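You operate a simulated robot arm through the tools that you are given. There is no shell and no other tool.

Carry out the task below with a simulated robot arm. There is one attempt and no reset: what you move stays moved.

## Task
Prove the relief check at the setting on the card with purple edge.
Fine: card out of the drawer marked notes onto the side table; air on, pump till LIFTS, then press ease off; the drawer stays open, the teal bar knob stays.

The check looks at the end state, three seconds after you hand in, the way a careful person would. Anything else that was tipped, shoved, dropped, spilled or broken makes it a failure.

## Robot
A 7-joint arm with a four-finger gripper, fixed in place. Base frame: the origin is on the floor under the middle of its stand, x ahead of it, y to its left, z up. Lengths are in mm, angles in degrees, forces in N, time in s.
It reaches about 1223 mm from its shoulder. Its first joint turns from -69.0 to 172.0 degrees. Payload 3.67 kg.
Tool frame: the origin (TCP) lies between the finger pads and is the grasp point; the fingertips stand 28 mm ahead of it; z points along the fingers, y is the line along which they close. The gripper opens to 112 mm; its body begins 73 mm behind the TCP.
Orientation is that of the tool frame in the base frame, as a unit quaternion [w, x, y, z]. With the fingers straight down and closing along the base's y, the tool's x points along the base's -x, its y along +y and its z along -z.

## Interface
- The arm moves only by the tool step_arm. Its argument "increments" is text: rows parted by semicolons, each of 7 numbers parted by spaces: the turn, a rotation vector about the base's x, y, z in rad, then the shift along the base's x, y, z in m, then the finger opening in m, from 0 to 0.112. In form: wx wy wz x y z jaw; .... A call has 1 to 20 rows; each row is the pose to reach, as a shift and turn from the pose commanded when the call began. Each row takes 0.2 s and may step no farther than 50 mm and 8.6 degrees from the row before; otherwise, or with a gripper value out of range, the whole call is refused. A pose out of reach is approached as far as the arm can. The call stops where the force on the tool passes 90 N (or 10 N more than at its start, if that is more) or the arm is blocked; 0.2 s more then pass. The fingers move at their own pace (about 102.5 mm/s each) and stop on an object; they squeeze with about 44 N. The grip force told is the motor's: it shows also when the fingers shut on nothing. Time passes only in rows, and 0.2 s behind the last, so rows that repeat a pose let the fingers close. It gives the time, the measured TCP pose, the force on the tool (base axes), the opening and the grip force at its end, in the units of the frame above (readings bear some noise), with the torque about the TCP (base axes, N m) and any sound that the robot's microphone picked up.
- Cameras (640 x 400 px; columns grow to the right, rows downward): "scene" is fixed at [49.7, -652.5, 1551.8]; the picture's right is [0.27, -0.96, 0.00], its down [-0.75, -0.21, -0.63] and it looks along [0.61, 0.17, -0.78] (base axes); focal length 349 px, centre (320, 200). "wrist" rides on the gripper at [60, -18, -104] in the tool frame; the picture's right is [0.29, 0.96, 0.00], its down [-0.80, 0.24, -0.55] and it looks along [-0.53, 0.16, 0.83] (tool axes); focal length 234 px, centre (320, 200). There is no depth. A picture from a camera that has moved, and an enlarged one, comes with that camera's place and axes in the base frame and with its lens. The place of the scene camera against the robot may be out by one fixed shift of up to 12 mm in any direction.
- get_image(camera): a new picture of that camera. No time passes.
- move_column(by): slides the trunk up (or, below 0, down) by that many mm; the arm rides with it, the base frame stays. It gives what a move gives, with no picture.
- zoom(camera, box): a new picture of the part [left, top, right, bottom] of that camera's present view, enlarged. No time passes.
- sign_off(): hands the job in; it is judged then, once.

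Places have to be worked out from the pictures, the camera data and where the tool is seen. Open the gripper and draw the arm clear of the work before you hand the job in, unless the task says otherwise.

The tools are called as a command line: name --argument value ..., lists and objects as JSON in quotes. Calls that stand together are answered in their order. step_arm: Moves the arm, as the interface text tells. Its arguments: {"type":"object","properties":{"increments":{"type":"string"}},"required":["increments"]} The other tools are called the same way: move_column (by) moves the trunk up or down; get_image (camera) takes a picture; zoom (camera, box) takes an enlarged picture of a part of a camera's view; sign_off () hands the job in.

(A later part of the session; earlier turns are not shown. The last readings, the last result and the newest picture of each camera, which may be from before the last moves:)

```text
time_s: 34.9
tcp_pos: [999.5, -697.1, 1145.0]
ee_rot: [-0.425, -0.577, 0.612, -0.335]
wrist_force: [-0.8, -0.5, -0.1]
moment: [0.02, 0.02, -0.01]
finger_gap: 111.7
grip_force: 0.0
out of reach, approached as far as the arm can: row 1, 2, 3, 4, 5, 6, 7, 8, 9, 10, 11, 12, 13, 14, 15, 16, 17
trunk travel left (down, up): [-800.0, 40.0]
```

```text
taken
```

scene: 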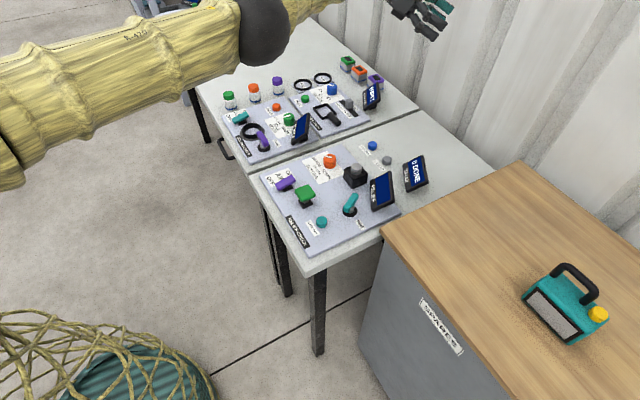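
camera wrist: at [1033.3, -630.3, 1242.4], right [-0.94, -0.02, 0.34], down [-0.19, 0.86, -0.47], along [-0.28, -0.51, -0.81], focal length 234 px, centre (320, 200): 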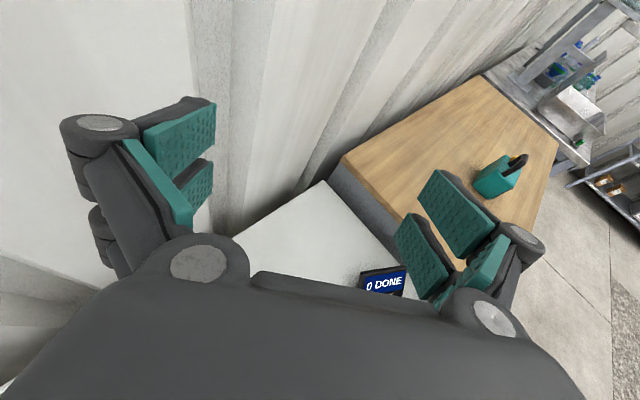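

The IK ran out toward the wall and the arm is now almost straight at (999,-697,1145), far from the commanded pose. I'll walk the commanded pose back to where the arm actually is, so that I regain control.

step_arm --increments "0 0 0 0.045 -0.004 0.004 0.112; 0 0 0 0.09 -0.008 0.008 0.112; 0 0 0 0.135 -0.012 0.012 0.112; 0 0 0 0.18 -0.016 0.016 0.112; 0 0 0 0.225 -0.02 0.02 0.112; 0 0 0 0.27 -0.024 0.024 0.112; 0 0 0 0.315 -0.028 0.028 0.112; 0 0 0 0.36 -0.032 0.032 0.112; 0 0 0 0.405 -0.036 0.036 0.112; 0 0 0 0.45 -0.04 0.04 0.112; 0 0 0 0.49 -0.044 0.044 0.112; 0 0 0 0.52 -0.05 0.05 0.112; 0 0 0 0.52 -0.05 0.05 0.112"

get_image --camera "scene"

```text
time_s: 37.6
tcp_pos: [1017.7, -643.3, 1190.7]
ee_rot: [-0.424, -0.578, 0.611, -0.336]
wrist_force: [-0.6, 0.7, -0.6]
moment: [-0.03, 0.03, -0.02]
finger_gap: 112.2
grip_force: 0.0
out of reach, approached as far as the arm can: row 1, 2, 3, 4, 5, 6, 7, 8, 9, 10, 11, 12, 13
trunk travel left (down, up): [-800.0, 40.0]
```

```text
taken
```

scene: 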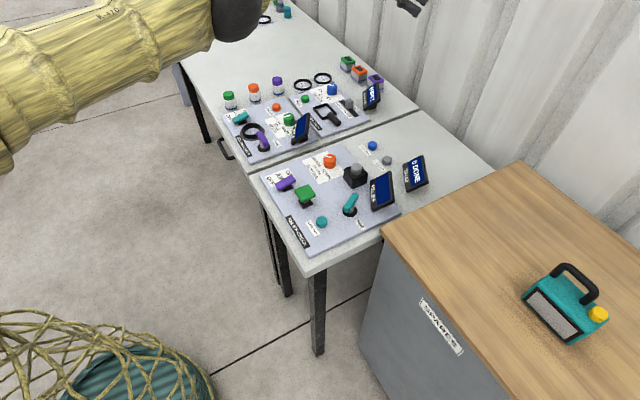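

Commanded and measured poses are close again, at about (1018,-643,1191). Now I'll rotate the fingers back to straight down while drawing in to r of about 900.

step_arm --increments "0.112 0 0 -0.02 0.013 0.0 0.112; 0.224 0 0 -0.04 0.026 0.0 0.112; 0.336 0 0 -0.06 0.039 0.0 0.112; 0.448 0 0 -0.08 0.052 0.0 0.112; 0.56 0 0 -0.1 0.065 0.0 0.112; 0.672 0 0 -0.12 0.078 0.0 0.112; 0.784 0 0 -0.14 0.09 0.0 0.112; 0.896 0 0 -0.16 0.104 0.0 0.112; 1.008 0 0 -0.18 0.117 0.0 0.112; 1.12 0 0 -0.2 0.13 0.0 0.112; 1.12 0 0 -0.2 0.13 0 0.112; 1.12 0 0 -0.2 0.13 0 0.112"

get_image --camera "wrist"

get_image --camera "scene"

```text
time_s: 40.2
tcp_pos: [968.3, -591.2, 1223.8]
ee_rot: [0.052, 0.714, -0.697, -0.042]
wrist_force: [-0.1, -0.1, -0.5]
moment: [-0.03, 0.0, 0.0]
finger_gap: 112.4
grip_force: 0.1
out of reach, approached as far as the arm can: row 1, 2, 3, 4, 5, 6, 7, 8, 9, 10, 11, 12
trunk travel left (down, up): [-800.0, 40.0]
```

```text
taken
camera wrist: at [1002.6, -649.3, 1325.1], right [-0.94, -0.31, 0.13], down [-0.19, 0.8, 0.57], along [-0.28, 0.51, -0.81], focal length 234 px, centre (320, 200)
```

wrist: 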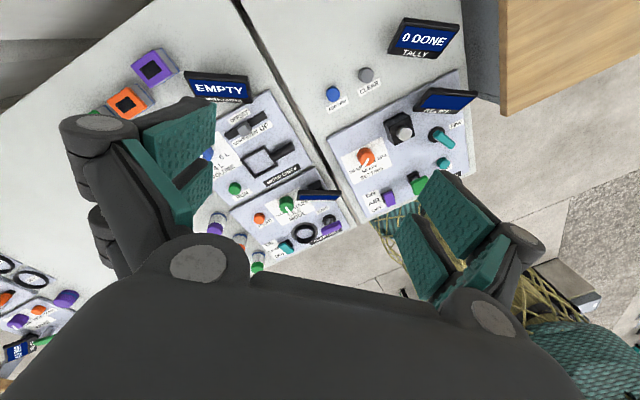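

```text
taken
```

scene: 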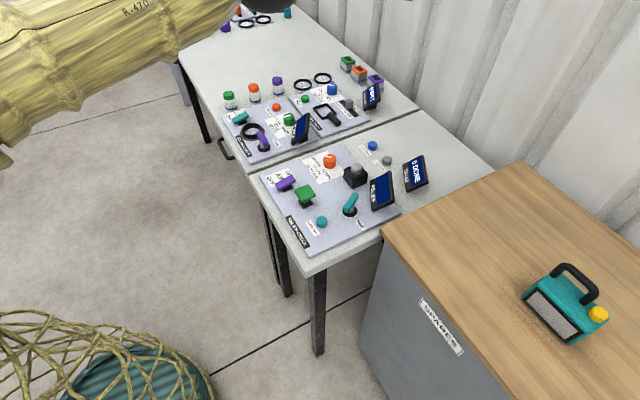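

The elbow now looks straight (singular), so purely radial commands can't bend it. A combined downward and inward command should break that, and the area below is clear to about 1050.

step_arm --increments "0 0 0 0.01 -0.01 -0.03 0.112; 0 0 0 0.02 -0.02 -0.06 0.112; 0 0 0 0.03 -0.02 -0.09 0.112; 0 0 0 0.03 -0.02 -0.11 0.112; 0 0 0 0.03 -0.02 -0.11 0.112"

get_image --camera "scene"

```text
time_s: 41.5
tcp_pos: [975.1, -591.0, 1105.1]
ee_rot: [0.052, 0.714, -0.697, -0.041]
wrist_force: [0.4, -0.3, -0.6]
moment: [0.02, -0.03, -0.03]
finger_gap: 112.1
grip_force: 0.0
out of reach, approached as far as the arm can: row 1, 2, 3, 4, 5
trunk travel left (down, up): [-800.0, 40.0]
```

```text
taken
```

scene: 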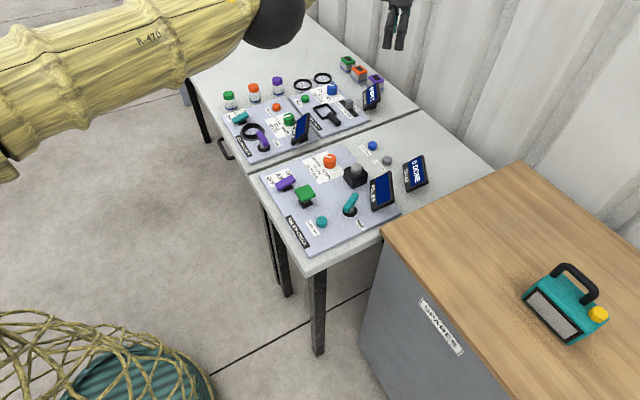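

Vertical follows, but radial is stuck because the elbow is straight. Sweeping left until j1 reaches its stop should force the elbow to bend again, as it did before; I'll keep z near 1150.

step_arm --increments "0 0 0 0.01 0.045 0.01 0.112; 0 0 0 0.02 0.09 0.02 0.112; 0 0 0 0.03 0.135 0.03 0.112; 0 0 0 0.04 0.18 0.04 0.112; 0 0 0 0.05 0.225 0.05 0.112; 0 0 0 0.06 0.27 0.05 0.112; 0 0 0 0.07 0.315 0.05 0.112; 0 0 0 0.08 0.36 0.05 0.112; 0 0 0 0.09 0.4 0.05 0.112; 0 0 0 0.1 0.44 0.05 0.112; 0 0 0 0.11 0.48 0.05 0.112; 0 0 0 0.12 0.52 0.05 0.112; 0 0 0 0.12 0.52 0.05 0.112"

get_image --camera "wrist"

get_image --camera "scene"

```text
time_s: 44.2
tcp_pos: [1033.8, -76.8, 1158.7]
ee_rot: [0.052, 0.714, -0.697, -0.041]
wrist_force: [0.0, -0.2, -0.1]
moment: [0.05, 0.03, -0.02]
finger_gap: 112.3
grip_force: 0.0
out of reach, approached as far as the arm can: row 1, 2, 3, 4, 5, 6, 8, 9, 10, 11, 12, 13
trunk travel left (down, up): [-800.0, 40.0]
```

```text
taken
camera wrist: at [1066.5, -134.3, 1261.4], right [-0.94, -0.31, 0.13], down [-0.19, 0.8, 0.57], along [-0.28, 0.51, -0.81], focal length 234 px, centre (320, 200)
```

wrist: 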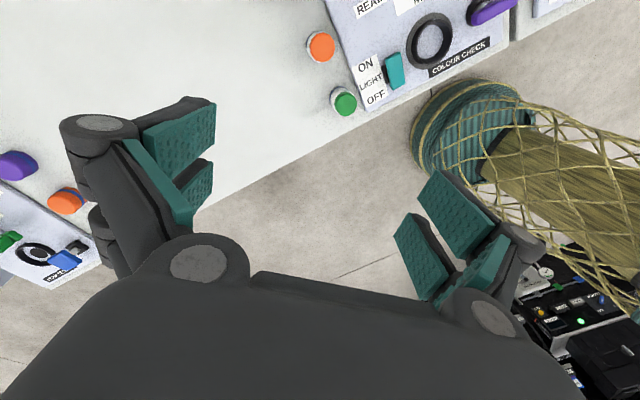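

```text
taken
```

scene: 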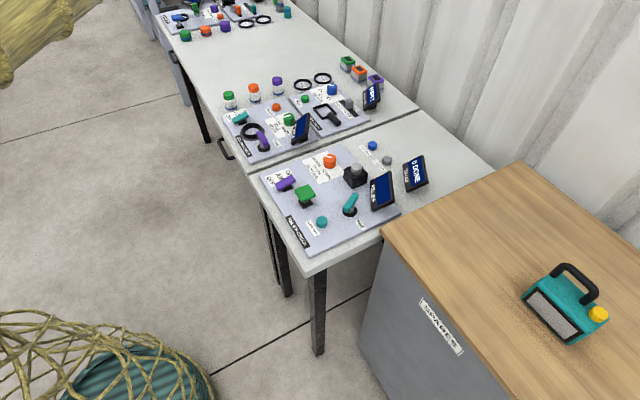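

Row 7, commanded (840,-225,1140), did converge, so the elbow can bend there. I'll step the command back to that spot.

step_arm --increments "0 0 0 -0.01 -0.04 0 0.112; 0 0 0 -0.02 -0.08 0 0.112; 0 0 0 -0.03 -0.12 0 0.112; 0 0 0 -0.04 -0.16 0 0.112; 0 0 0 -0.05 -0.205 0 0.112; 0 0 0 -0.05 -0.205 0 0.112"

```text
time_s: 45.6
tcp_pos: [983.9, -278.5, 1161.4]
ee_rot: [0.052, 0.714, -0.697, -0.04]
wrist_force: [-0.4, 1.3, 0.3]
moment: [-0.01, 0.0, -0.01]
finger_gap: 112.1
grip_force: 0.0
trunk travel left (down, up): [-800.0, 40.0]
```

Converged again: the command now matches the measured pose at (984,-279,1161). I'll come in over the relief panel, levelling and yawing back.

step_arm --increments "-0.003 -0.013 -0.08 -0.034 -0.02 0.005 0.112; -0.006 -0.027 -0.16 -0.068 -0.04 0.01 0.112; -0.01 -0.041 -0.24 -0.102 -0.06 0.015 0.112; -0.014 -0.055 -0.32 -0.136 -0.08 0.02 0.112; -0.018 -0.069 -0.4 -0.17 -0.1 0.025 0.112; -0.021 -0.083 -0.48 -0.204 -0.12 0.03 0.112; -0.025 -0.097 -0.56 -0.238 -0.14 0.035 0.112; -0.028 -0.11 -0.64 -0.272 -0.16 0.04 0.112; -0.032 -0.124 -0.72 -0.306 -0.18 0.04 0.112; -0.035 -0.138 -0.8 -0.344 -0.2 0.04 0.112; -0.035 -0.138 -0.8 -0.344 -0.2 0.04 0.112"

get_image --camera "scene"

```text
time_s: 48.0
tcp_pos: [642.8, -478.2, 1200.1]
ee_rot: [0.002, -0.387, 0.922, -0.003]
wrist_force: [0.3, -0.2, 0.4]
moment: [-0.03, 0.0, 0.0]
finger_gap: 112.0
grip_force: 0.0
trunk travel left (down, up): [-800.0, 40.0]
```

```text
taken
```

scene: 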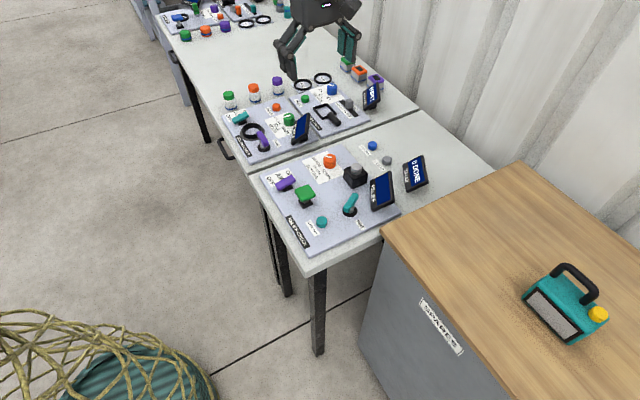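

Good tracking now at (643,-478,1200). Next I'll move right toward (400,-640,1150), in front of the cabinet.

step_arm --increments "0 0 0 -0.035 -0.023 -0.007 0.112; 0 0 0 -0.07 -0.046 -0.014 0.112; 0 0 0 -0.105 -0.069 -0.021 0.112; 0 0 0 -0.14 -0.092 -0.028 0.112; 0 0 0 -0.175 -0.116 -0.035 0.112; 0 0 0 -0.21 -0.14 -0.042 0.112; 0 0 0 -0.243 -0.162 -0.05 0.112; 0 0 0 -0.243 -0.162 -0.05 0.112"

get_image --camera "wrist"

get_image --camera "scene"

```text
time_s: 49.9
tcp_pos: [397.2, -639.2, 1151.9]
ee_rot: [0.002, -0.387, 0.922, -0.002]
wrist_force: [1.4, 1.0, 1.2]
moment: [-0.02, -0.01, 0.03]
finger_gap: 112.0
grip_force: 0.1
trunk travel left (down, up): [-800.0, 40.0]
```

```text
taken
camera wrist: at [368.4, -694.1, 1255.7], right [-0.89, 0.47, -0.01], down [0.38, 0.74, 0.55], along [0.26, 0.49, -0.83], focal length 234 px, centre (320, 200)
```

wrist: 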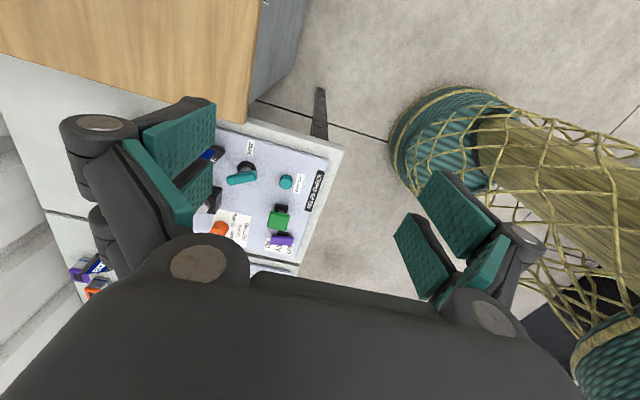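

```text
taken
```

scene: 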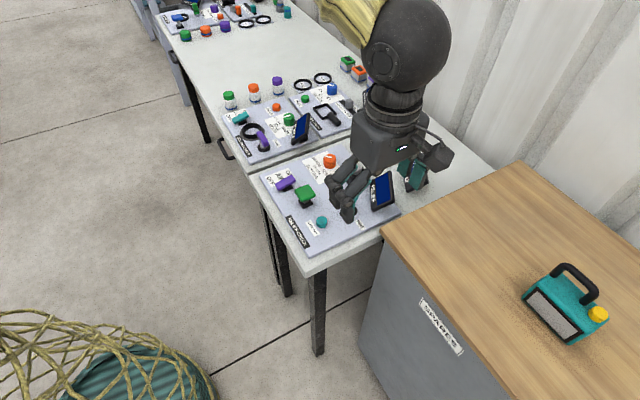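

Now I'll tilt the fingers along the cabinet's front, toward (-x,-y), to look at its drawers.

step_arm --increments "-0.099 0.099 0 0 0 0 0.112; -0.198 0.198 0 0 0 0 0.112; -0.297 0.297 0 0 0 0 0.112; -0.396 0.396 0 0 0 0 0.112; -0.495 0.495 0 0 0 0 0.112; -0.495 0.495 0 0 0 0 0.112"

get_image --camera "wrist"

```text
time_s: 51.2
tcp_pos: [396.9, -641.1, 1150.2]
ee_rot: [-0.316, -0.365, 0.866, -0.133]
wrist_force: [-0.2, 0.1, 0.6]
moment: [-0.02, 0.01, 0.0]
finger_gap: 112.0
grip_force: 0.1
trunk travel left (down, up): [-800.0, 40.0]
```

```text
taken
camera wrist: at [424.9, -638.5, 1268.3], right [-0.84, 0.51, 0.19], down [0.5, 0.86, -0.09], along [-0.2, 0.02, -0.98], focal length 234 px, centre (320, 200)
```

wrist: 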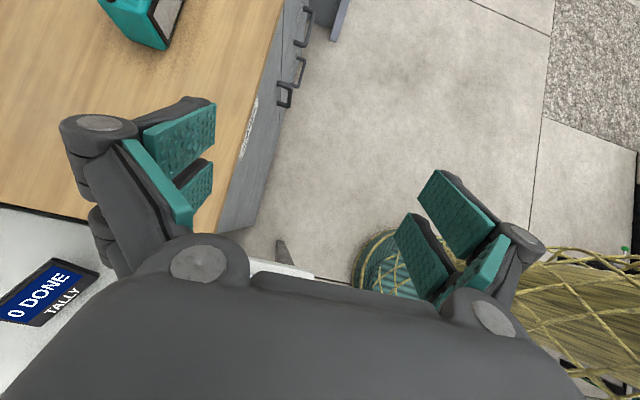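

The drawer handles are farther along the cabinet front, with an open drawer beyond. I'll move the hand along the front for a better view.

step_arm --increments "0 0 0 -0.03 -0.025 0 0.112; 0 0 0 -0.06 -0.05 0 0.112; 0 0 0 -0.09 -0.075 0 0.112; 0 0 0 -0.12 -0.1 0 0.112; 0 0 0 -0.15 -0.12 0 0.112; 0 0 0 -0.18 -0.13 0 0.112; 0 0 0 -0.18 -0.13 0 0.112"

get_image --camera "wrist"

get_image --camera "scene"

```text
time_s: 52.9
tcp_pos: [217.4, -771.4, 1149.7]
ee_rot: [-0.315, -0.365, 0.866, -0.132]
wrist_force: [0.1, 0.3, -0.2]
moment: [-0.01, 0.02, 0.01]
finger_gap: 111.7
grip_force: 0.1
trunk travel left (down, up): [-800.0, 40.0]
```

```text
taken
camera wrist: at [245.2, -768.7, 1267.9], right [-0.84, 0.51, 0.19], down [0.5, 0.86, -0.09], along [-0.2, 0.02, -0.98], focal length 234 px, centre (320, 200)
```

wrist: 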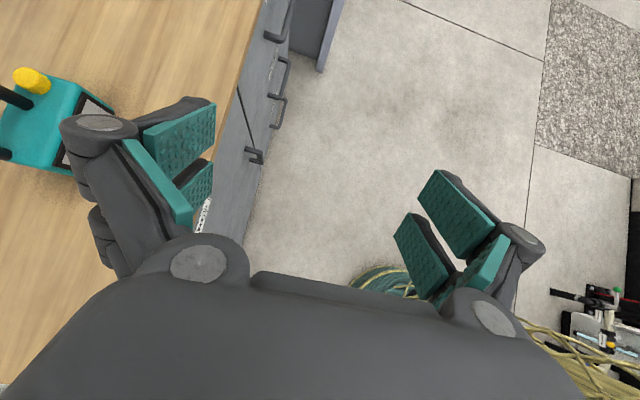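

```text
taken
```

scene: 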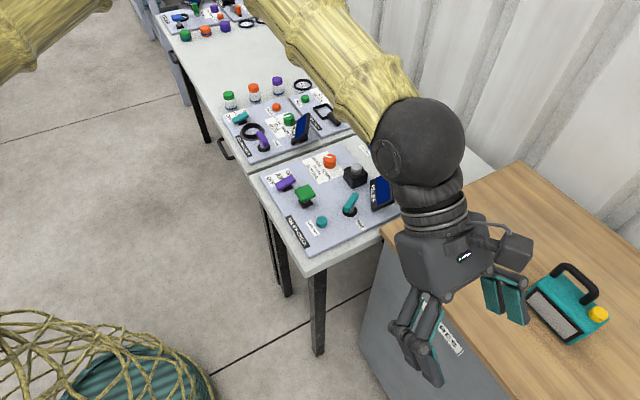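

Several handles are visible along the cabinet front, plus the protruding open drawer. I'll tilt a bit further along it.

step_arm --increments "-0.099 0.099 0 -0.01 -0.01 0 0.112; -0.198 0.198 0 -0.02 -0.02 0 0.112; -0.297 0.297 0 -0.03 -0.03 0 0.112; -0.36 0.36 0 -0.04 -0.04 0 0.112; -0.36 0.36 0 -0.04 -0.04 0 0.112"

get_image --camera "wrist"

```text
time_s: 54.0
tcp_pos: [176.4, -810.9, 1151.1]
ee_rot: [-0.525, -0.32, 0.758, -0.217]
wrist_force: [-0.4, 0.5, 0.9]
moment: [0.01, -0.02, 0.02]
finger_gap: 112.2
grip_force: 0.1
trunk travel left (down, up): [-800.0, 40.0]
```

```text
taken
camera wrist: at [244.4, -769.0, 1243.3], right [-0.75, 0.6, 0.28], down [0.39, 0.74, -0.55], along [-0.53, -0.31, -0.79], focal length 234 px, centre (320, 200)
```

wrist: 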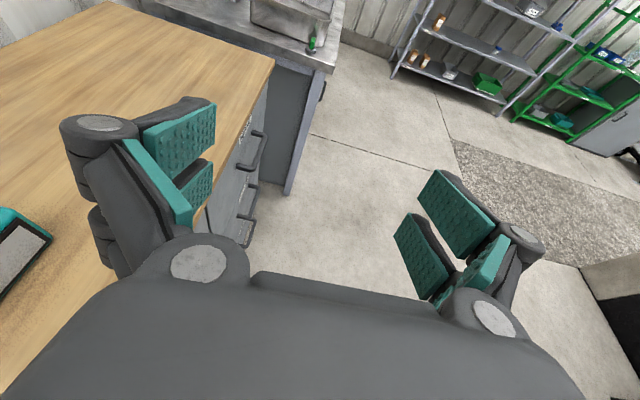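

What I took for an open drawer is the next unit; the drawers themselves are in the wooden cabinet. I'll turn the fingers to face the cabinet front from the robot side so I can read the labels.

step_arm --increments "0 0 0.13 -0.01 0.005 -0.005 0.112; 0 0 0.26 -0.02 0.01 -0.01 0.112; 0 0 0.39 -0.03 0.015 -0.015 0.112; 0 0 0.52 -0.04 0.02 -0.02 0.112; 0 0 0.65 -0.05 0.025 -0.025 0.112; 0 0 0.78 -0.06 0.03 -0.03 0.112; 0 0 0.91 -0.07 0.035 -0.035 0.112; 0 0 1.04 -0.08 0.04 -0.04 0.112; 0 0 1.17 -0.09 0.045 -0.045 0.112; 0 0 1.3 -0.1 0.05 -0.05 0.112; 0 0 1.43 -0.1 0.05 -0.05 0.112; 0 0 1.43 -0.1 0.05 -0.05 0.112"

get_image --camera "wrist"

get_image --camera "scene"

```text
time_s: 56.6
tcp_pos: [76.8, -760.2, 1101.2]
ee_rot: [0.253, 0.74, -0.363, 0.507]
wrist_force: [0.2, -0.7, 0.1]
moment: [-0.01, -0.01, -0.01]
finger_gap: 112.1
grip_force: 0.0
trunk travel left (down, up): [-800.0, 40.0]
```

```text
taken
camera wrist: at [46.2, -689.3, 1193.5], right [-0.69, -0.66, 0.28], down [-0.68, 0.49, -0.55], along [0.23, -0.57, -0.79], focal length 234 px, centre (320, 200)
```

wrist: 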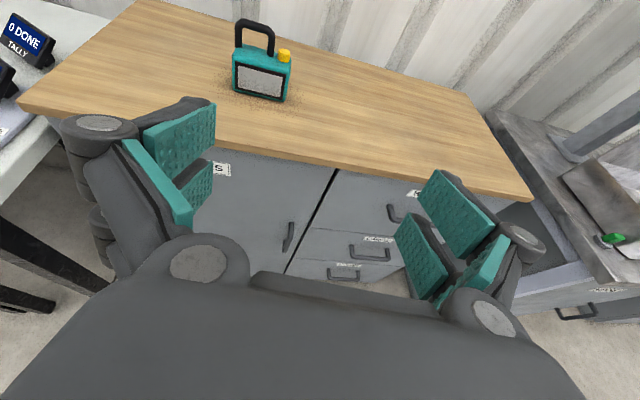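

```text
taken
```

scene: 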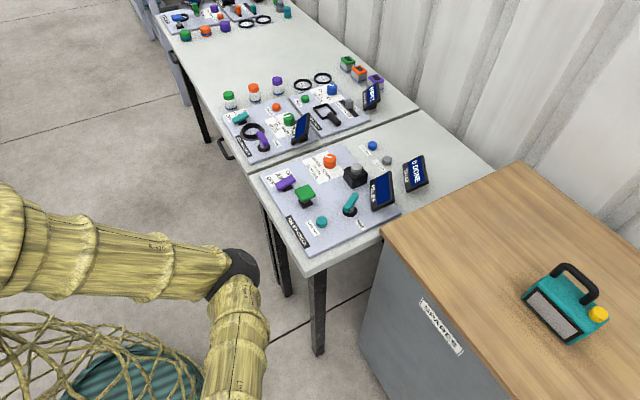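

Now I have a head-on view: a SPARES door on the left and a column of three drawers on the right. I'll zoom in on the labels.

zoom --camera "wrist" --box '[280, 170, 450, 290]'

zoom --camera "wrist" --box '[480, 90, 640, 330]'

```text
3.33 times, centred on (365, 230) of wrist
camera zoom: at [46.2, -689.3, 1193.5], right [-0.69, -0.66, 0.28], down [-0.68, 0.49, -0.55], along [0.23, -0.57, -0.79], focal length 781 px, centre (170, 100)
```

zoom: 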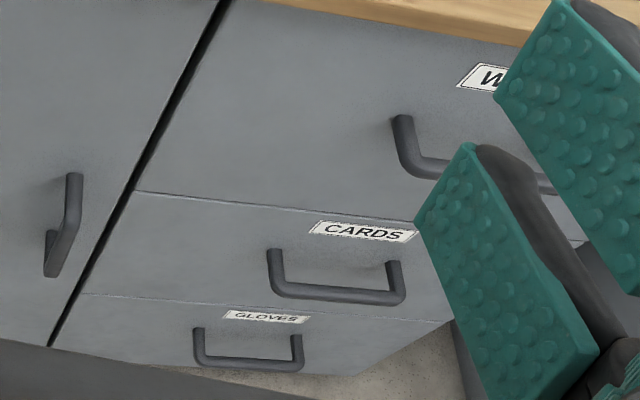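

```text
1.67 times, centred on (560, 210) of wrist
camera zoom: at [46.2, -689.3, 1193.5], right [-0.69, -0.66, 0.28], down [-0.68, 0.49, -0.55], along [0.23, -0.57, -0.79], focal length 390 px, centre (-80, 183)
```

zoom: 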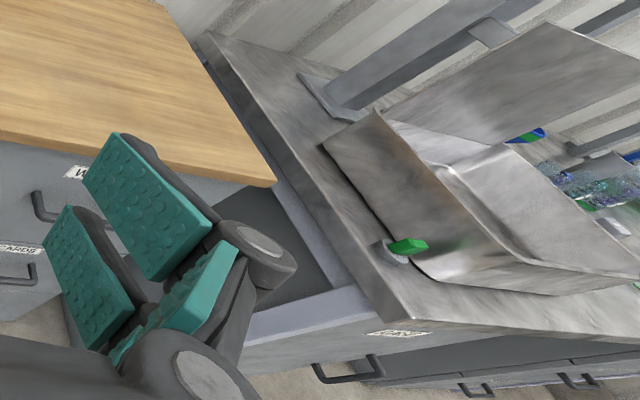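

The drawers read "W…", CARDS and GLOVES. A further steel unit beyond also has a labelled drawer, so I'll zoom in on that.

zoom --camera "wrist" --box '[560, 260, 640, 320]'

zoom --camera "wrist" --box '[390, 170, 450, 220]'

zoom --camera "wrist" --box '[490, 180, 600, 290]'

```text
6.67 times, centred on (600, 290) of wrist
camera zoom: at [46.2, -689.3, 1193.5], right [-0.69, -0.66, 0.28], down [-0.68, 0.49, -0.55], along [0.23, -0.57, -0.79], focal length 1561 px, centre (-1547, -400)
```

zoom: 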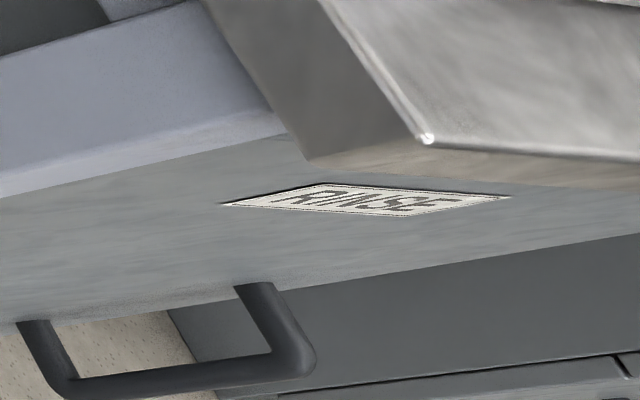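

```text
8.00 times, centred on (420, 195) of wrist
camera zoom: at [46.2, -689.3, 1193.5], right [-0.69, -0.66, 0.28], down [-0.68, 0.49, -0.55], along [0.23, -0.57, -0.79], focal length 1873 px, centre (-480, 240)
```

zoom: 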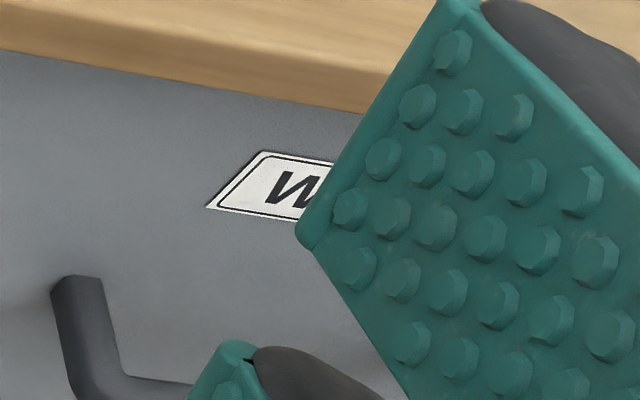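

```text
3.64 times, centred on (545, 235) of wrist
camera zoom: at [46.2, -689.3, 1193.5], right [-0.69, -0.66, 0.28], down [-0.68, 0.49, -0.55], along [0.23, -0.57, -0.79], focal length 852 px, centre (-498, 73)
```

zoom: 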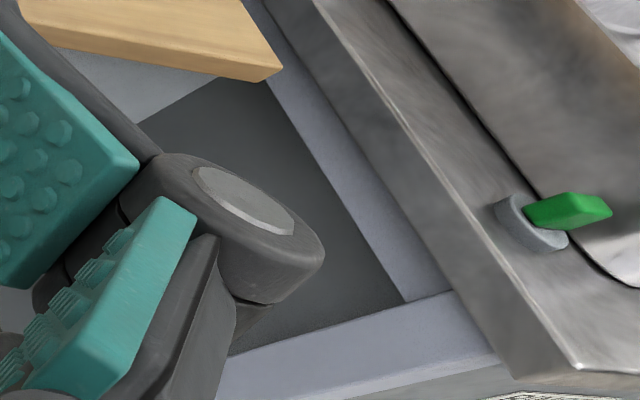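

This unit has only RINSE, W…, CARDS and GLOVES, so "notes" is probably one of the long table's drawers, with its handle near (713,-180). I'll swing the fingers toward +x,+y with the wrist kept at r of about 550, to look along that table's front.

step_arm --increments "0 0 0.1 0.03 0.033 -0.004 0.112; 0 0 0.2 0.06 0.066 -0.008 0.112; 0 0 0.3 0.09 0.099 -0.012 0.112; 0 0 0.4 0.12 0.132 -0.016 0.112; 0 0 0.5 0.15 0.165 -0.02 0.112; 0 0 0.6 0.18 0.198 -0.024 0.112; 0 0 0.7 0.21 0.231 -0.028 0.112; 0 0 0.7 0.21 0.231 -0.028 0.112"

get_image --camera "wrist"

get_image --camera "scene"

```text
time_s: 58.5
tcp_pos: [287.6, -569.6, 1040.7]
ee_rot: [0.063, 0.819, -0.087, 0.564]
wrist_force: [0.4, -0.5, 0.3]
moment: [0.01, -0.01, 0.03]
finger_gap: 112.0
grip_force: 0.1
out of reach, approached as far as the arm can: row 3, 4, 5, 6, 7, 8
trunk travel left (down, up): [-800.0, 40.0]
```

```text
taken
camera wrist: at [218.0, -536.3, 1134.6], right [-0.1, -0.96, 0.27], down [-0.83, -0.07, -0.55], along [0.54, -0.28, -0.79], focal length 234 px, centre (320, 200)
```

wrist: 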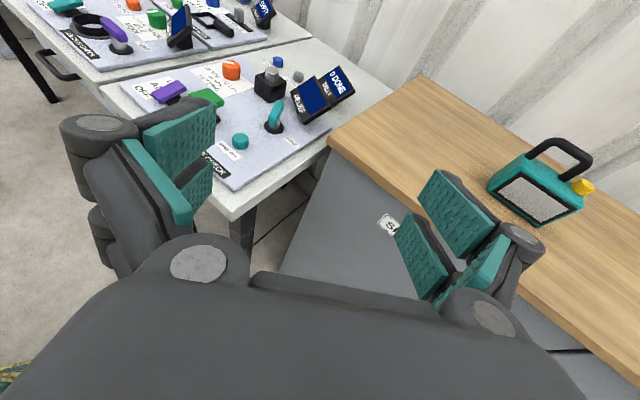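

```text
taken
```

scene: 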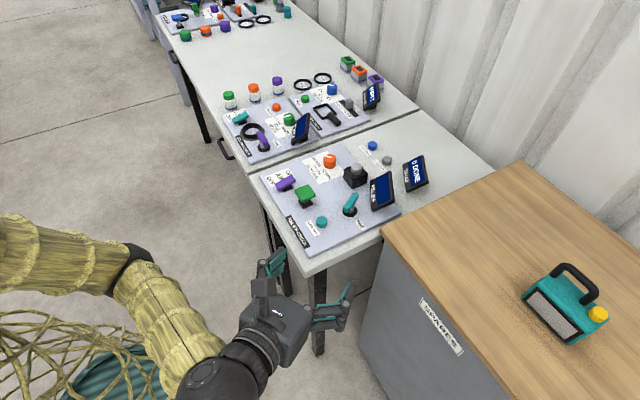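

The arm has folded with its elbow low. I'll zoom in on the long table's handle and front edge in this view.

zoom --camera "wrist" --box '[0, 0, 160, 110]'

zoom --camera "wrist" --box '[180, 50, 380, 200]'

```text
3.64 times, centred on (80, 55) of wrist
camera zoom: at [218.0, -536.3, 1134.6], right [-0.1, -0.96, 0.27], down [-0.83, -0.07, -0.55], along [0.54, -0.28, -0.79], focal length 852 px, centre (1193, 727)
```

zoom: 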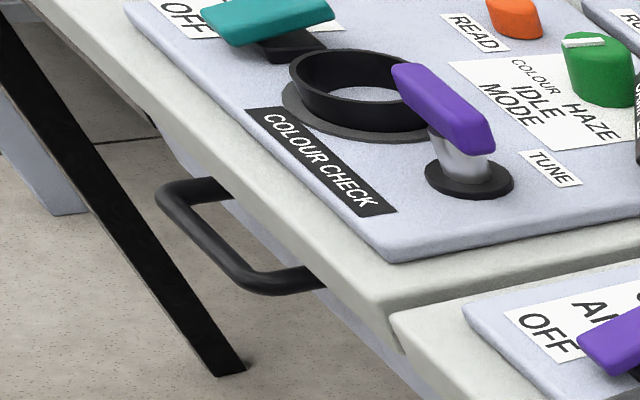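

```text
2.67 times, centred on (280, 125) of wrist
camera zoom: at [218.0, -536.3, 1134.6], right [-0.1, -0.96, 0.27], down [-0.83, -0.07, -0.55], along [0.54, -0.28, -0.79], focal length 624 px, centre (427, 400)
```

zoom: 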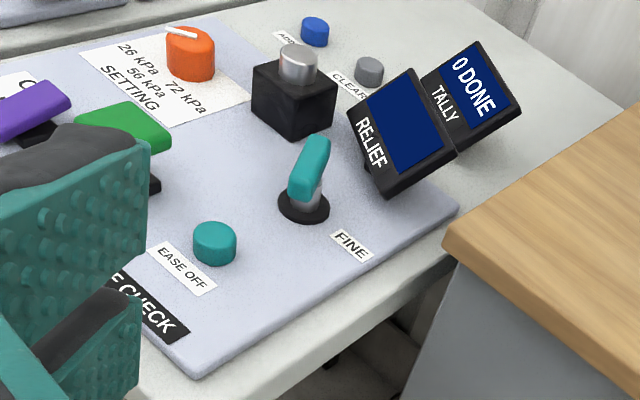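

Zooms are re-rendered sharply, so even grazing views may be readable. I'll zoom harder on the strip just below the long table's edge near the handle.

zoom --camera "wrist" --box '[30, 35, 115, 95]'

zoom --camera "scene" --box '[195, 120, 275, 175]'

zoom --camera "scene" --box '[140, 30, 230, 95]'

```text
6.67 times, centred on (72, 65) of wrist
camera zoom: at [218.0, -536.3, 1134.6], right [-0.1, -0.96, 0.27], down [-0.83, -0.07, -0.55], along [0.54, -0.28, -0.79], focal length 1561 px, centre (1970, 1100)
```

zoom: 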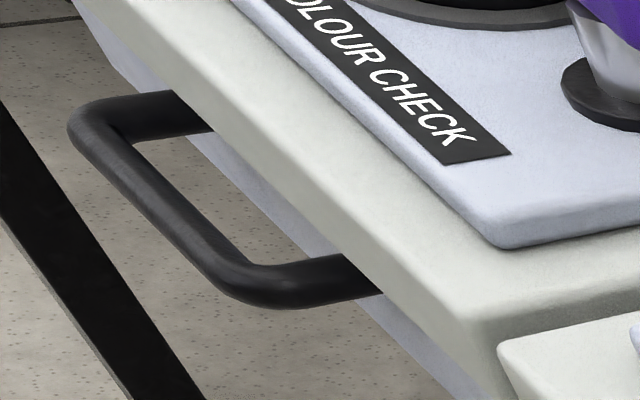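

```text
7.27 times, centred on (235, 148) of scene
camera zoom: at [49.7, -652.5, 1551.8], right [0.27, -0.96, 0.0], down [-0.75, -0.21, -0.63], along [0.61, 0.17, -0.78], focal length 2537 px, centre (938, 582)
```

zoom: 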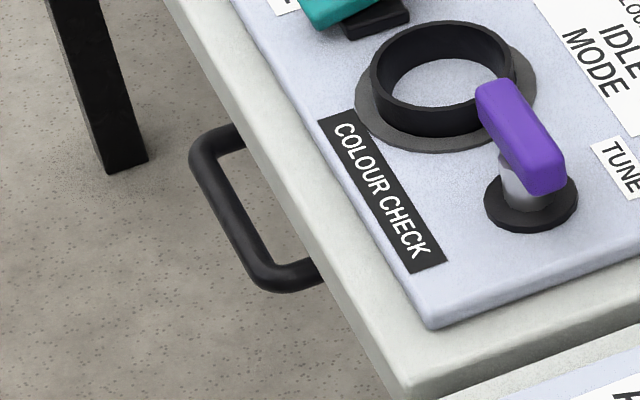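

```text
6.15 times, centred on (185, 62) of scene
camera zoom: at [49.7, -652.5, 1551.8], right [0.27, -0.96, 0.0], down [-0.75, -0.21, -0.63], along [0.61, 0.17, -0.78], focal length 2146 px, centre (1151, 1046)
```

zoom: 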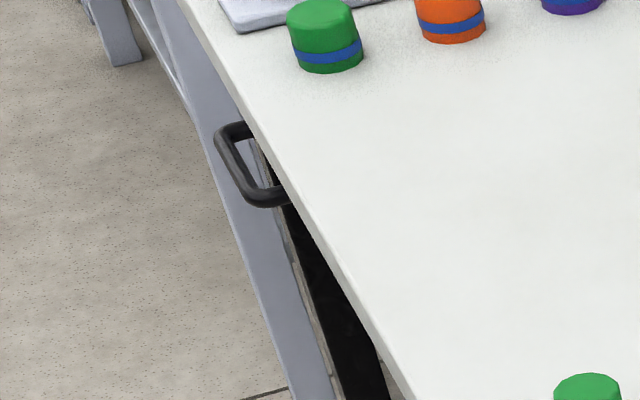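

The label must sit under the overhang, so I need a lower view from farther in front. I'll lower the hand relative to the shoulder while backing away from the table and turning the fingers left.

step_arm --increments "0 0 0 -0.03 0.0 0 0.112; 0 0 0 -0.06 0.0 0 0.112; 0 0 0.06 -0.09 0.0 -0.03 0.112; 0 0 0.12 -0.09 0.0 -0.07 0.112; 0 0 0.18 -0.09 0.005 -0.11 0.112; 0 0 0.24 -0.09 0.01 -0.15 0.112; 0 0 0.3 -0.09 0.015 -0.19 0.112; 0 0 0.36 -0.09 0.02 -0.23 0.112; 0 0 0.42 -0.09 0.03 -0.26 0.112; 0 0 0.42 -0.09 0.03 -0.26 0.112"

get_image --camera "wrist"

get_image --camera "scene"

```text
time_s: 60.9
tcp_pos: [205.7, -585.6, 811.3]
ee_rot: [-0.023, 0.815, 0.105, 0.569]
wrist_force: [0.2, 0.7, 0.1]
moment: [0.0, -0.02, -0.01]
finger_gap: 112.1
grip_force: 0.0
trunk travel left (down, up): [-800.0, 40.0]
stopped in row 10: the arm was blocked; the commanded pose is now the measured one
```

```text
taken
camera wrist: at [127.2, -575.0, 902.2], right [0.28, -0.89, 0.35], down [-0.73, -0.44, -0.53], along [0.63, -0.1, -0.77], focal length 234 px, centre (320, 200)
```

wrist: 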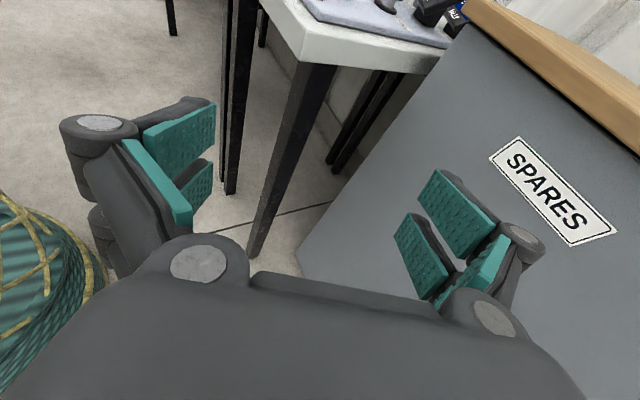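

```text
taken
```

scene: 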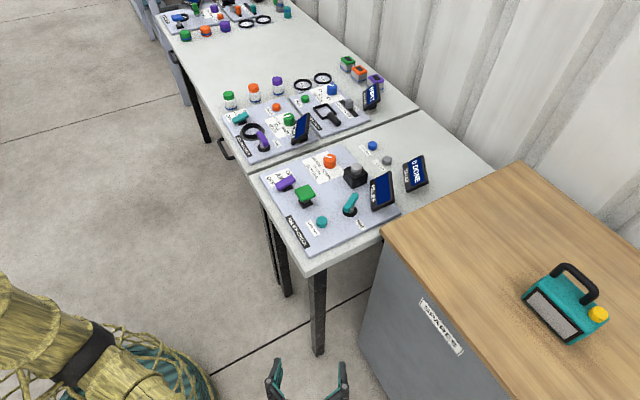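

The view is lower now, with the camera at z=902. I'll pitch the fingers up and a bit left to look at the underside of the long table.

step_arm --increments "0.012 -0.075 0.03 0 0 0 0.112; 0.025 -0.15 0.06 0 0 0 0.112; 0.037 -0.225 0.1 0 0 0 0.112; 0.05 -0.3 0.15 0 0 0 0.112; 0.05 -0.3 0.15 0 0 0 0.112"

get_image --camera "wrist"

```text
time_s: 62.0
tcp_pos: [206.0, -582.9, 810.6]
ee_rot: [-0.071, 0.71, 0.153, 0.684]
wrist_force: [0.0, -0.1, 0.2]
moment: [0.02, 0.01, 0.01]
finger_gap: 112.0
grip_force: 0.0
trunk travel left (down, up): [-800.0, 40.0]
```

```text
taken
camera wrist: at [103.5, -591.4, 873.9], right [0.31, -0.87, 0.39], down [-0.47, -0.49, -0.73], along [0.83, 0.04, -0.56], focal length 234 px, centre (320, 200)
```

wrist: 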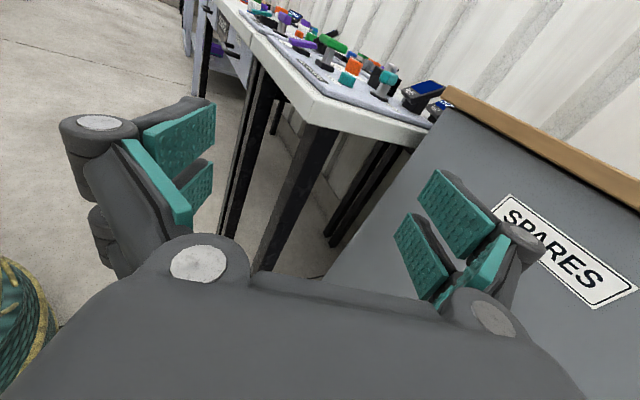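

The long table's front now appears at the top left. I'll zoom in there.

zoom --camera "wrist" --box '[180, 0, 280, 75]'

zoom --camera "wrist" --box '[205, 5, 250, 40]'

```text
5.33 times, centred on (230, 38) of wrist
camera zoom: at [103.5, -591.4, 873.9], right [0.31, -0.87, 0.39], down [-0.47, -0.49, -0.73], along [0.83, 0.04, -0.56], focal length 1249 px, centre (800, 1067)
```

zoom: 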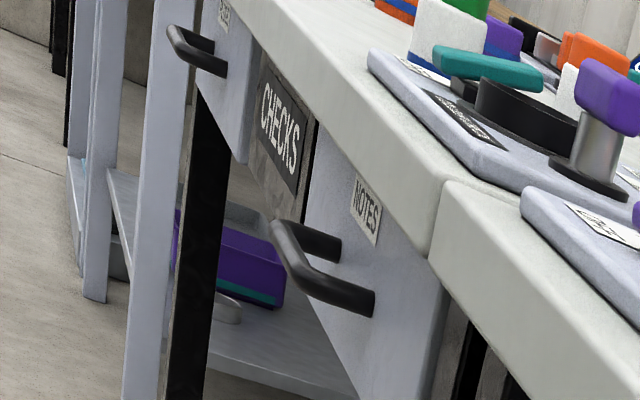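

```text
11.43 times, centred on (228, 22) of wrist
camera zoom: at [103.5, -591.4, 873.9], right [0.31, -0.87, 0.39], down [-0.47, -0.49, -0.73], along [0.83, 0.04, -0.56], focal length 2676 px, centre (1377, 2229)
```

zoom: 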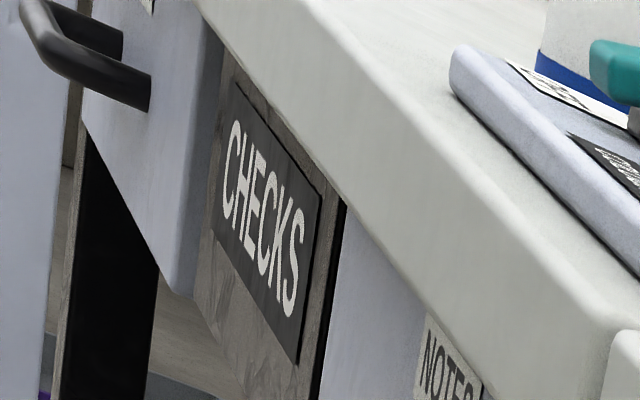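

Found it: the drawer with the nearer handle is marked NOTES, on the long "CHECKS" bench. I'll raise the hand back up clear of the stand and table, then swing around to approach that handle from the front.

step_arm --increments "0 0 0 0 -0.01 0.035 0.112; 0 0 0 0 -0.02 0.07 0.112; 0 0 0 0 -0.03 0.11 0.112; 0 0 0 0 -0.04 0.15 0.112; 0 0 0 0 -0.05 0.19 0.112; 0 0 0 0 -0.06 0.23 0.112; 0 0 0 0 -0.06 0.27 0.112; 0 0 0 0 -0.06 0.27 0.112"

get_image --camera "wrist"

get_image --camera "scene"

```text
time_s: 63.9
tcp_pos: [206.2, -641.9, 1078.6]
ee_rot: [-0.072, 0.71, 0.152, 0.684]
wrist_force: [0.6, 0.7, 0.4]
moment: [0.0, 0.01, 0.04]
finger_gap: 112.0
grip_force: 0.1
trunk travel left (down, up): [-800.0, 40.0]
```

```text
taken
camera wrist: at [104.3, -650.5, 1142.1], right [0.31, -0.87, 0.39], down [-0.47, -0.49, -0.74], along [0.83, 0.04, -0.56], focal length 234 px, centre (320, 200)
```

wrist: 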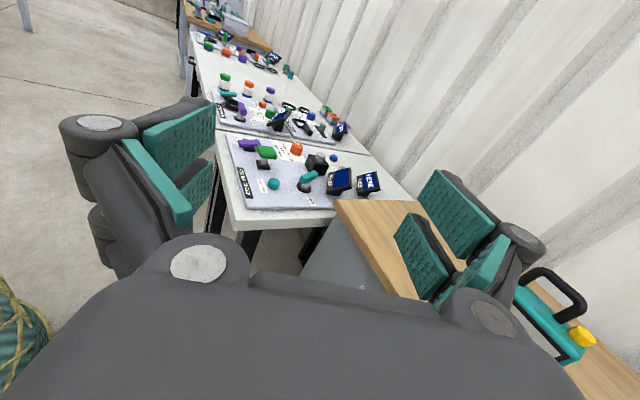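

```text
taken
```

scene: 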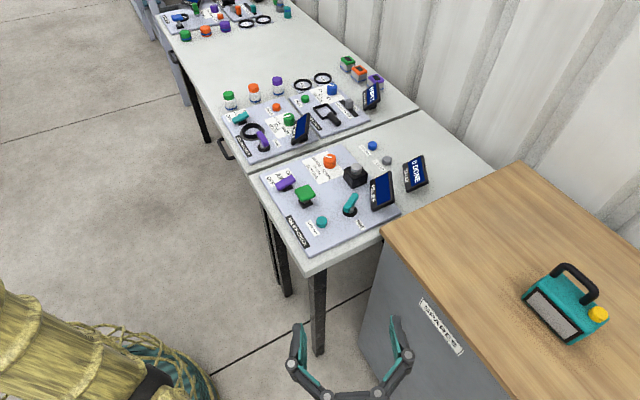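

Good clear view along the benches. I'll zoom in on the far end for a side table or other signs.

zoom --camera "wrist" --box '[170, 0, 300, 80]'

zoom --camera "wrist" --box '[0, 0, 180, 110]'

zoom --camera "wrist" --box '[200, 60, 420, 240]'

```text
4.92 times, centred on (235, 40) of wrist
camera zoom: at [104.3, -650.5, 1142.1], right [0.31, -0.87, 0.39], down [-0.47, -0.49, -0.74], along [0.83, 0.04, -0.56], focal length 1153 px, centre (738, 988)
```

zoom: 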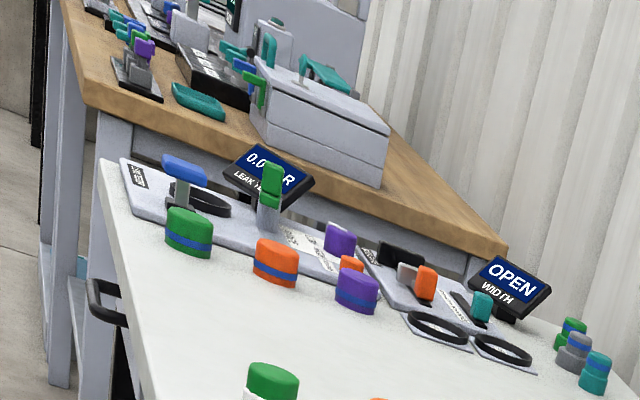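

```text
3.56 times, centred on (90, 55) of wrist
camera zoom: at [104.3, -650.5, 1142.1], right [0.31, -0.87, 0.39], down [-0.47, -0.49, -0.74], along [0.83, 0.04, -0.56], focal length 833 px, centre (1138, 716)
```

zoom: 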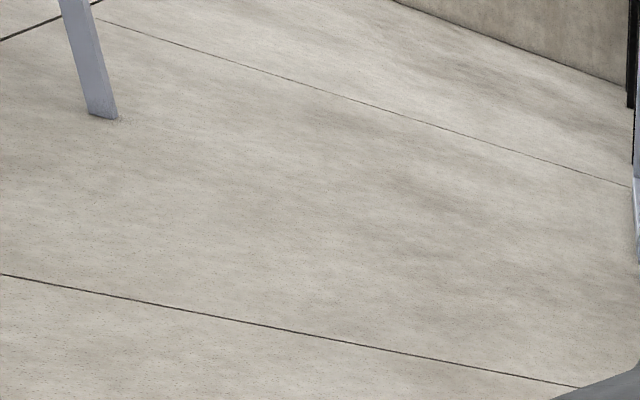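

```text
2.22 times, centred on (310, 150) of wrist
camera zoom: at [104.3, -650.5, 1142.1], right [0.31, -0.87, 0.39], down [-0.47, -0.49, -0.74], along [0.83, 0.04, -0.56], focal length 520 px, centre (342, 311)
```

zoom: 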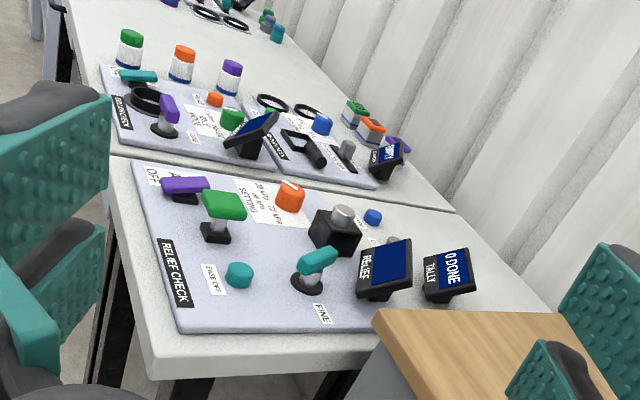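

The relief check and TALLY stand on a separate small table beside the bench, so I take that as the "side table". I'll sweep the hand out and to the left over the benches at z of about 1130, in checked stages.

step_arm --increments "0 0 -0.04 0.038 -0.006 0.006 0.112; 0 0 -0.08 0.076 -0.012 0.012 0.112; 0 0 -0.12 0.114 -0.018 0.018 0.112; 0 0 -0.16 0.152 -0.024 0.025 0.112; 0 0 -0.2 0.19 -0.03 0.032 0.112; 0 0 -0.24 0.228 -0.036 0.038 0.112; 0 0 -0.28 0.266 -0.042 0.044 0.112; 0 0 -0.31 0.302 -0.047 0.05 0.112; 0 0 -0.31 0.302 -0.047 0.05 0.112"

get_image --camera "scene"

```text
time_s: 65.8
tcp_pos: [508.9, -694.3, 1127.2]
ee_rot: [0.036, 0.725, 0.04, 0.686]
wrist_force: [-0.7, -0.1, 0.1]
moment: [-0.01, 0.0, -0.04]
finger_gap: 111.9
grip_force: 0.0
trunk travel left (down, up): [-800.0, 40.0]
```

```text
taken
```

scene: 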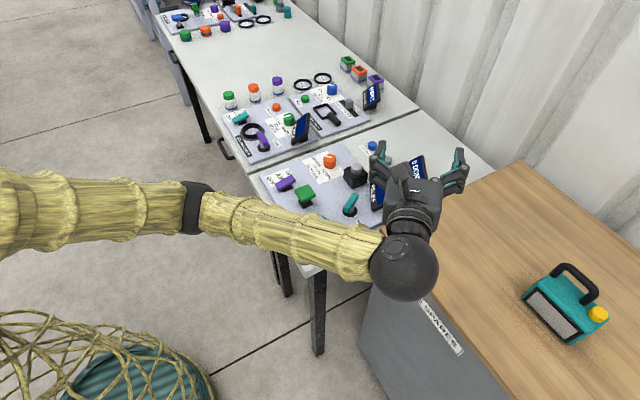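

Tracking is good, and the elbow sits at about (423,-270,957) in front of the table. Continuing the sweep to the next waypoint over the relief table.

step_arm --increments "0 0 -0.06 0.035 0.014 0.004 0.112; 0 0 -0.12 0.07 0.028 0.008 0.112; 0 0 -0.18 0.105 0.042 0.012 0.112; 0 0 -0.24 0.14 0.056 0.016 0.112; 0 0 -0.3 0.175 0.07 0.018 0.112; 0 0 -0.35 0.205 0.081 0.02 0.112; 0 0 -0.35 0.205 0.081 0.02 0.112"

get_image --camera "scene"

```text
time_s: 67.5
tcp_pos: [713.0, -610.8, 1151.8]
ee_rot: [0.154, 0.722, -0.085, 0.669]
wrist_force: [-0.2, 0.4, -0.5]
moment: [-0.02, -0.05, 0.02]
finger_gap: 112.0
grip_force: 0.1
trunk travel left (down, up): [-800.0, 40.0]
```

```text
taken
```

scene: 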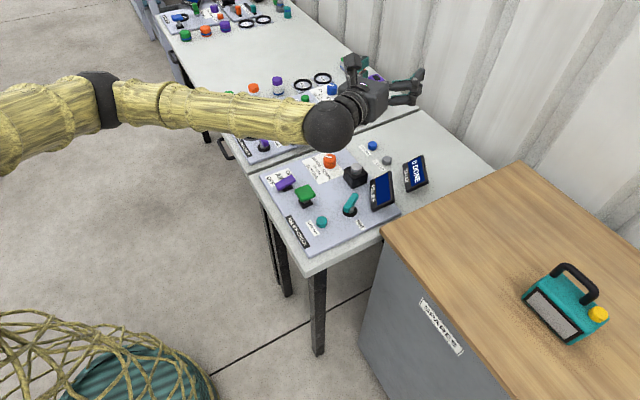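

The elbow-left posture is near a roll limit of the upper arm, which is why left and inward moves sag. I'll stretch the arm nearly straight over the bench with the tool pointing right, then roll it about the arm axis; that should turn the elbow plane to "elbow up".

step_arm --increments "0 0 -0.11 0.032 0.016 0.017 0.112; 0 0 -0.22 0.064 0.032 0.034 0.112; 0 0 -0.33 0.096 0.049 0.051 0.112; 0 0 -0.44 0.128 0.066 0.068 0.112; 0 0 -0.55 0.16 0.083 0.085 0.112; 0 0 -0.66 0.192 0.1 0.102 0.112; 0 0 -0.77 0.224 0.116 0.119 0.112; 0 0 -0.88 0.255 0.132 0.136 0.112; 0 0 -0.99 0.286 0.148 0.153 0.112; 0 0 -1.1 0.317 0.165 0.17 0.112; 0 0 -1.22 0.347 0.181 0.188 0.112; 0 0 -1.22 0.347 0.181 0.188 0.112"

get_image --camera "scene"

get_image --camera "wrist"

```text
time_s: 70.0
tcp_pos: [1061.9, -425.1, 1338.0]
ee_rot: [0.512, 0.541, -0.484, 0.46]
wrist_force: [0.8, 1.4, -0.3]
moment: [-0.04, 0.01, -0.07]
finger_gap: 111.9
grip_force: 0.1
trunk travel left (down, up): [-800.0, 40.0]
```

```text
taken
```

scene: 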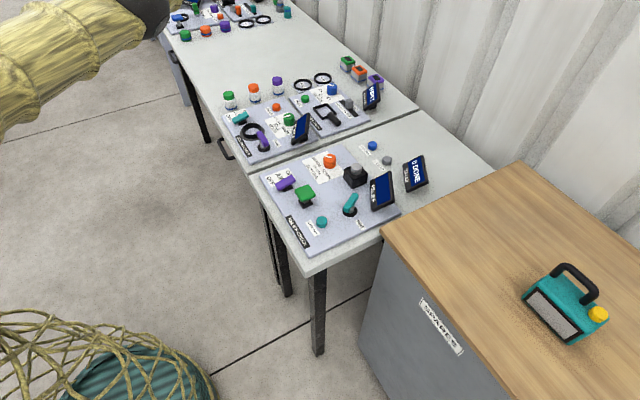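

```text
taken
camera wrist: at [1086.4, -324.2, 1401.4], right [-0.92, -0.02, 0.39], down [-0.33, 0.59, -0.74], along [-0.21, -0.81, -0.55], focal length 234 px, centre (320, 200)
```

wrist: 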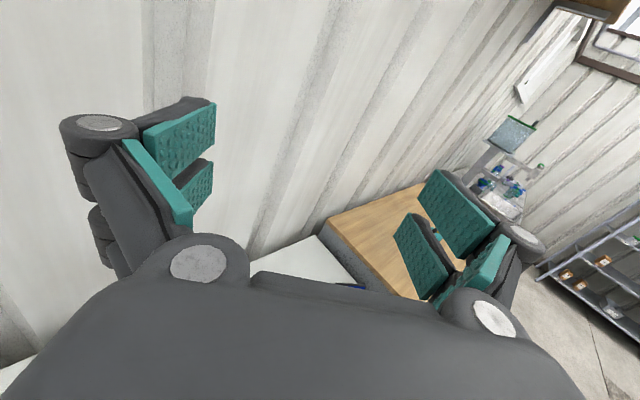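

Converged nearly straight at W≈(1061,-195,1350). Now I'll roll about the arm axis, the first half bringing the tool to point down.

step_arm --increments "0.145 0 0 0 0.0042 -0.033 0.112; 0.29 0 0 0 0.0131 -0.0652 0.112; 0.435 0 0 0 0.0266 -0.0956 0.112; 0.58 0 0 0 0.0444 -0.1238 0.112; 0.725 0 0 0 0.066 -0.1492 0.112; 0.87 0 0 0 0.091 -0.1711 0.112; 1.015 0 0 0 0.1189 -0.1892 0.112; 1.16 0 0 0 0.1493 -0.2031 0.112; 1.305 0 0 0 0.1813 -0.2124 0.112; 1.45 0 0 0 0.2143 -0.217 0.112; 1.45 0 0 0 0.2143 -0.217 0.112"

get_image --camera "scene"

```text
time_s: 72.5
tcp_pos: [1061.1, -211.8, 1121.2]
ee_rot: [0.024, 0.744, -0.667, 0.023]
wrist_force: [-0.1, -1.0, -0.6]
moment: [-0.02, 0.01, -0.01]
finger_gap: 112.0
grip_force: 0.0
trunk travel left (down, up): [-800.0, 40.0]
```

```text
taken
```

scene: 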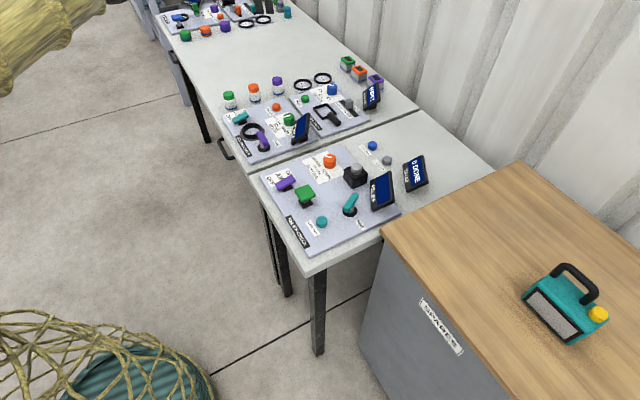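

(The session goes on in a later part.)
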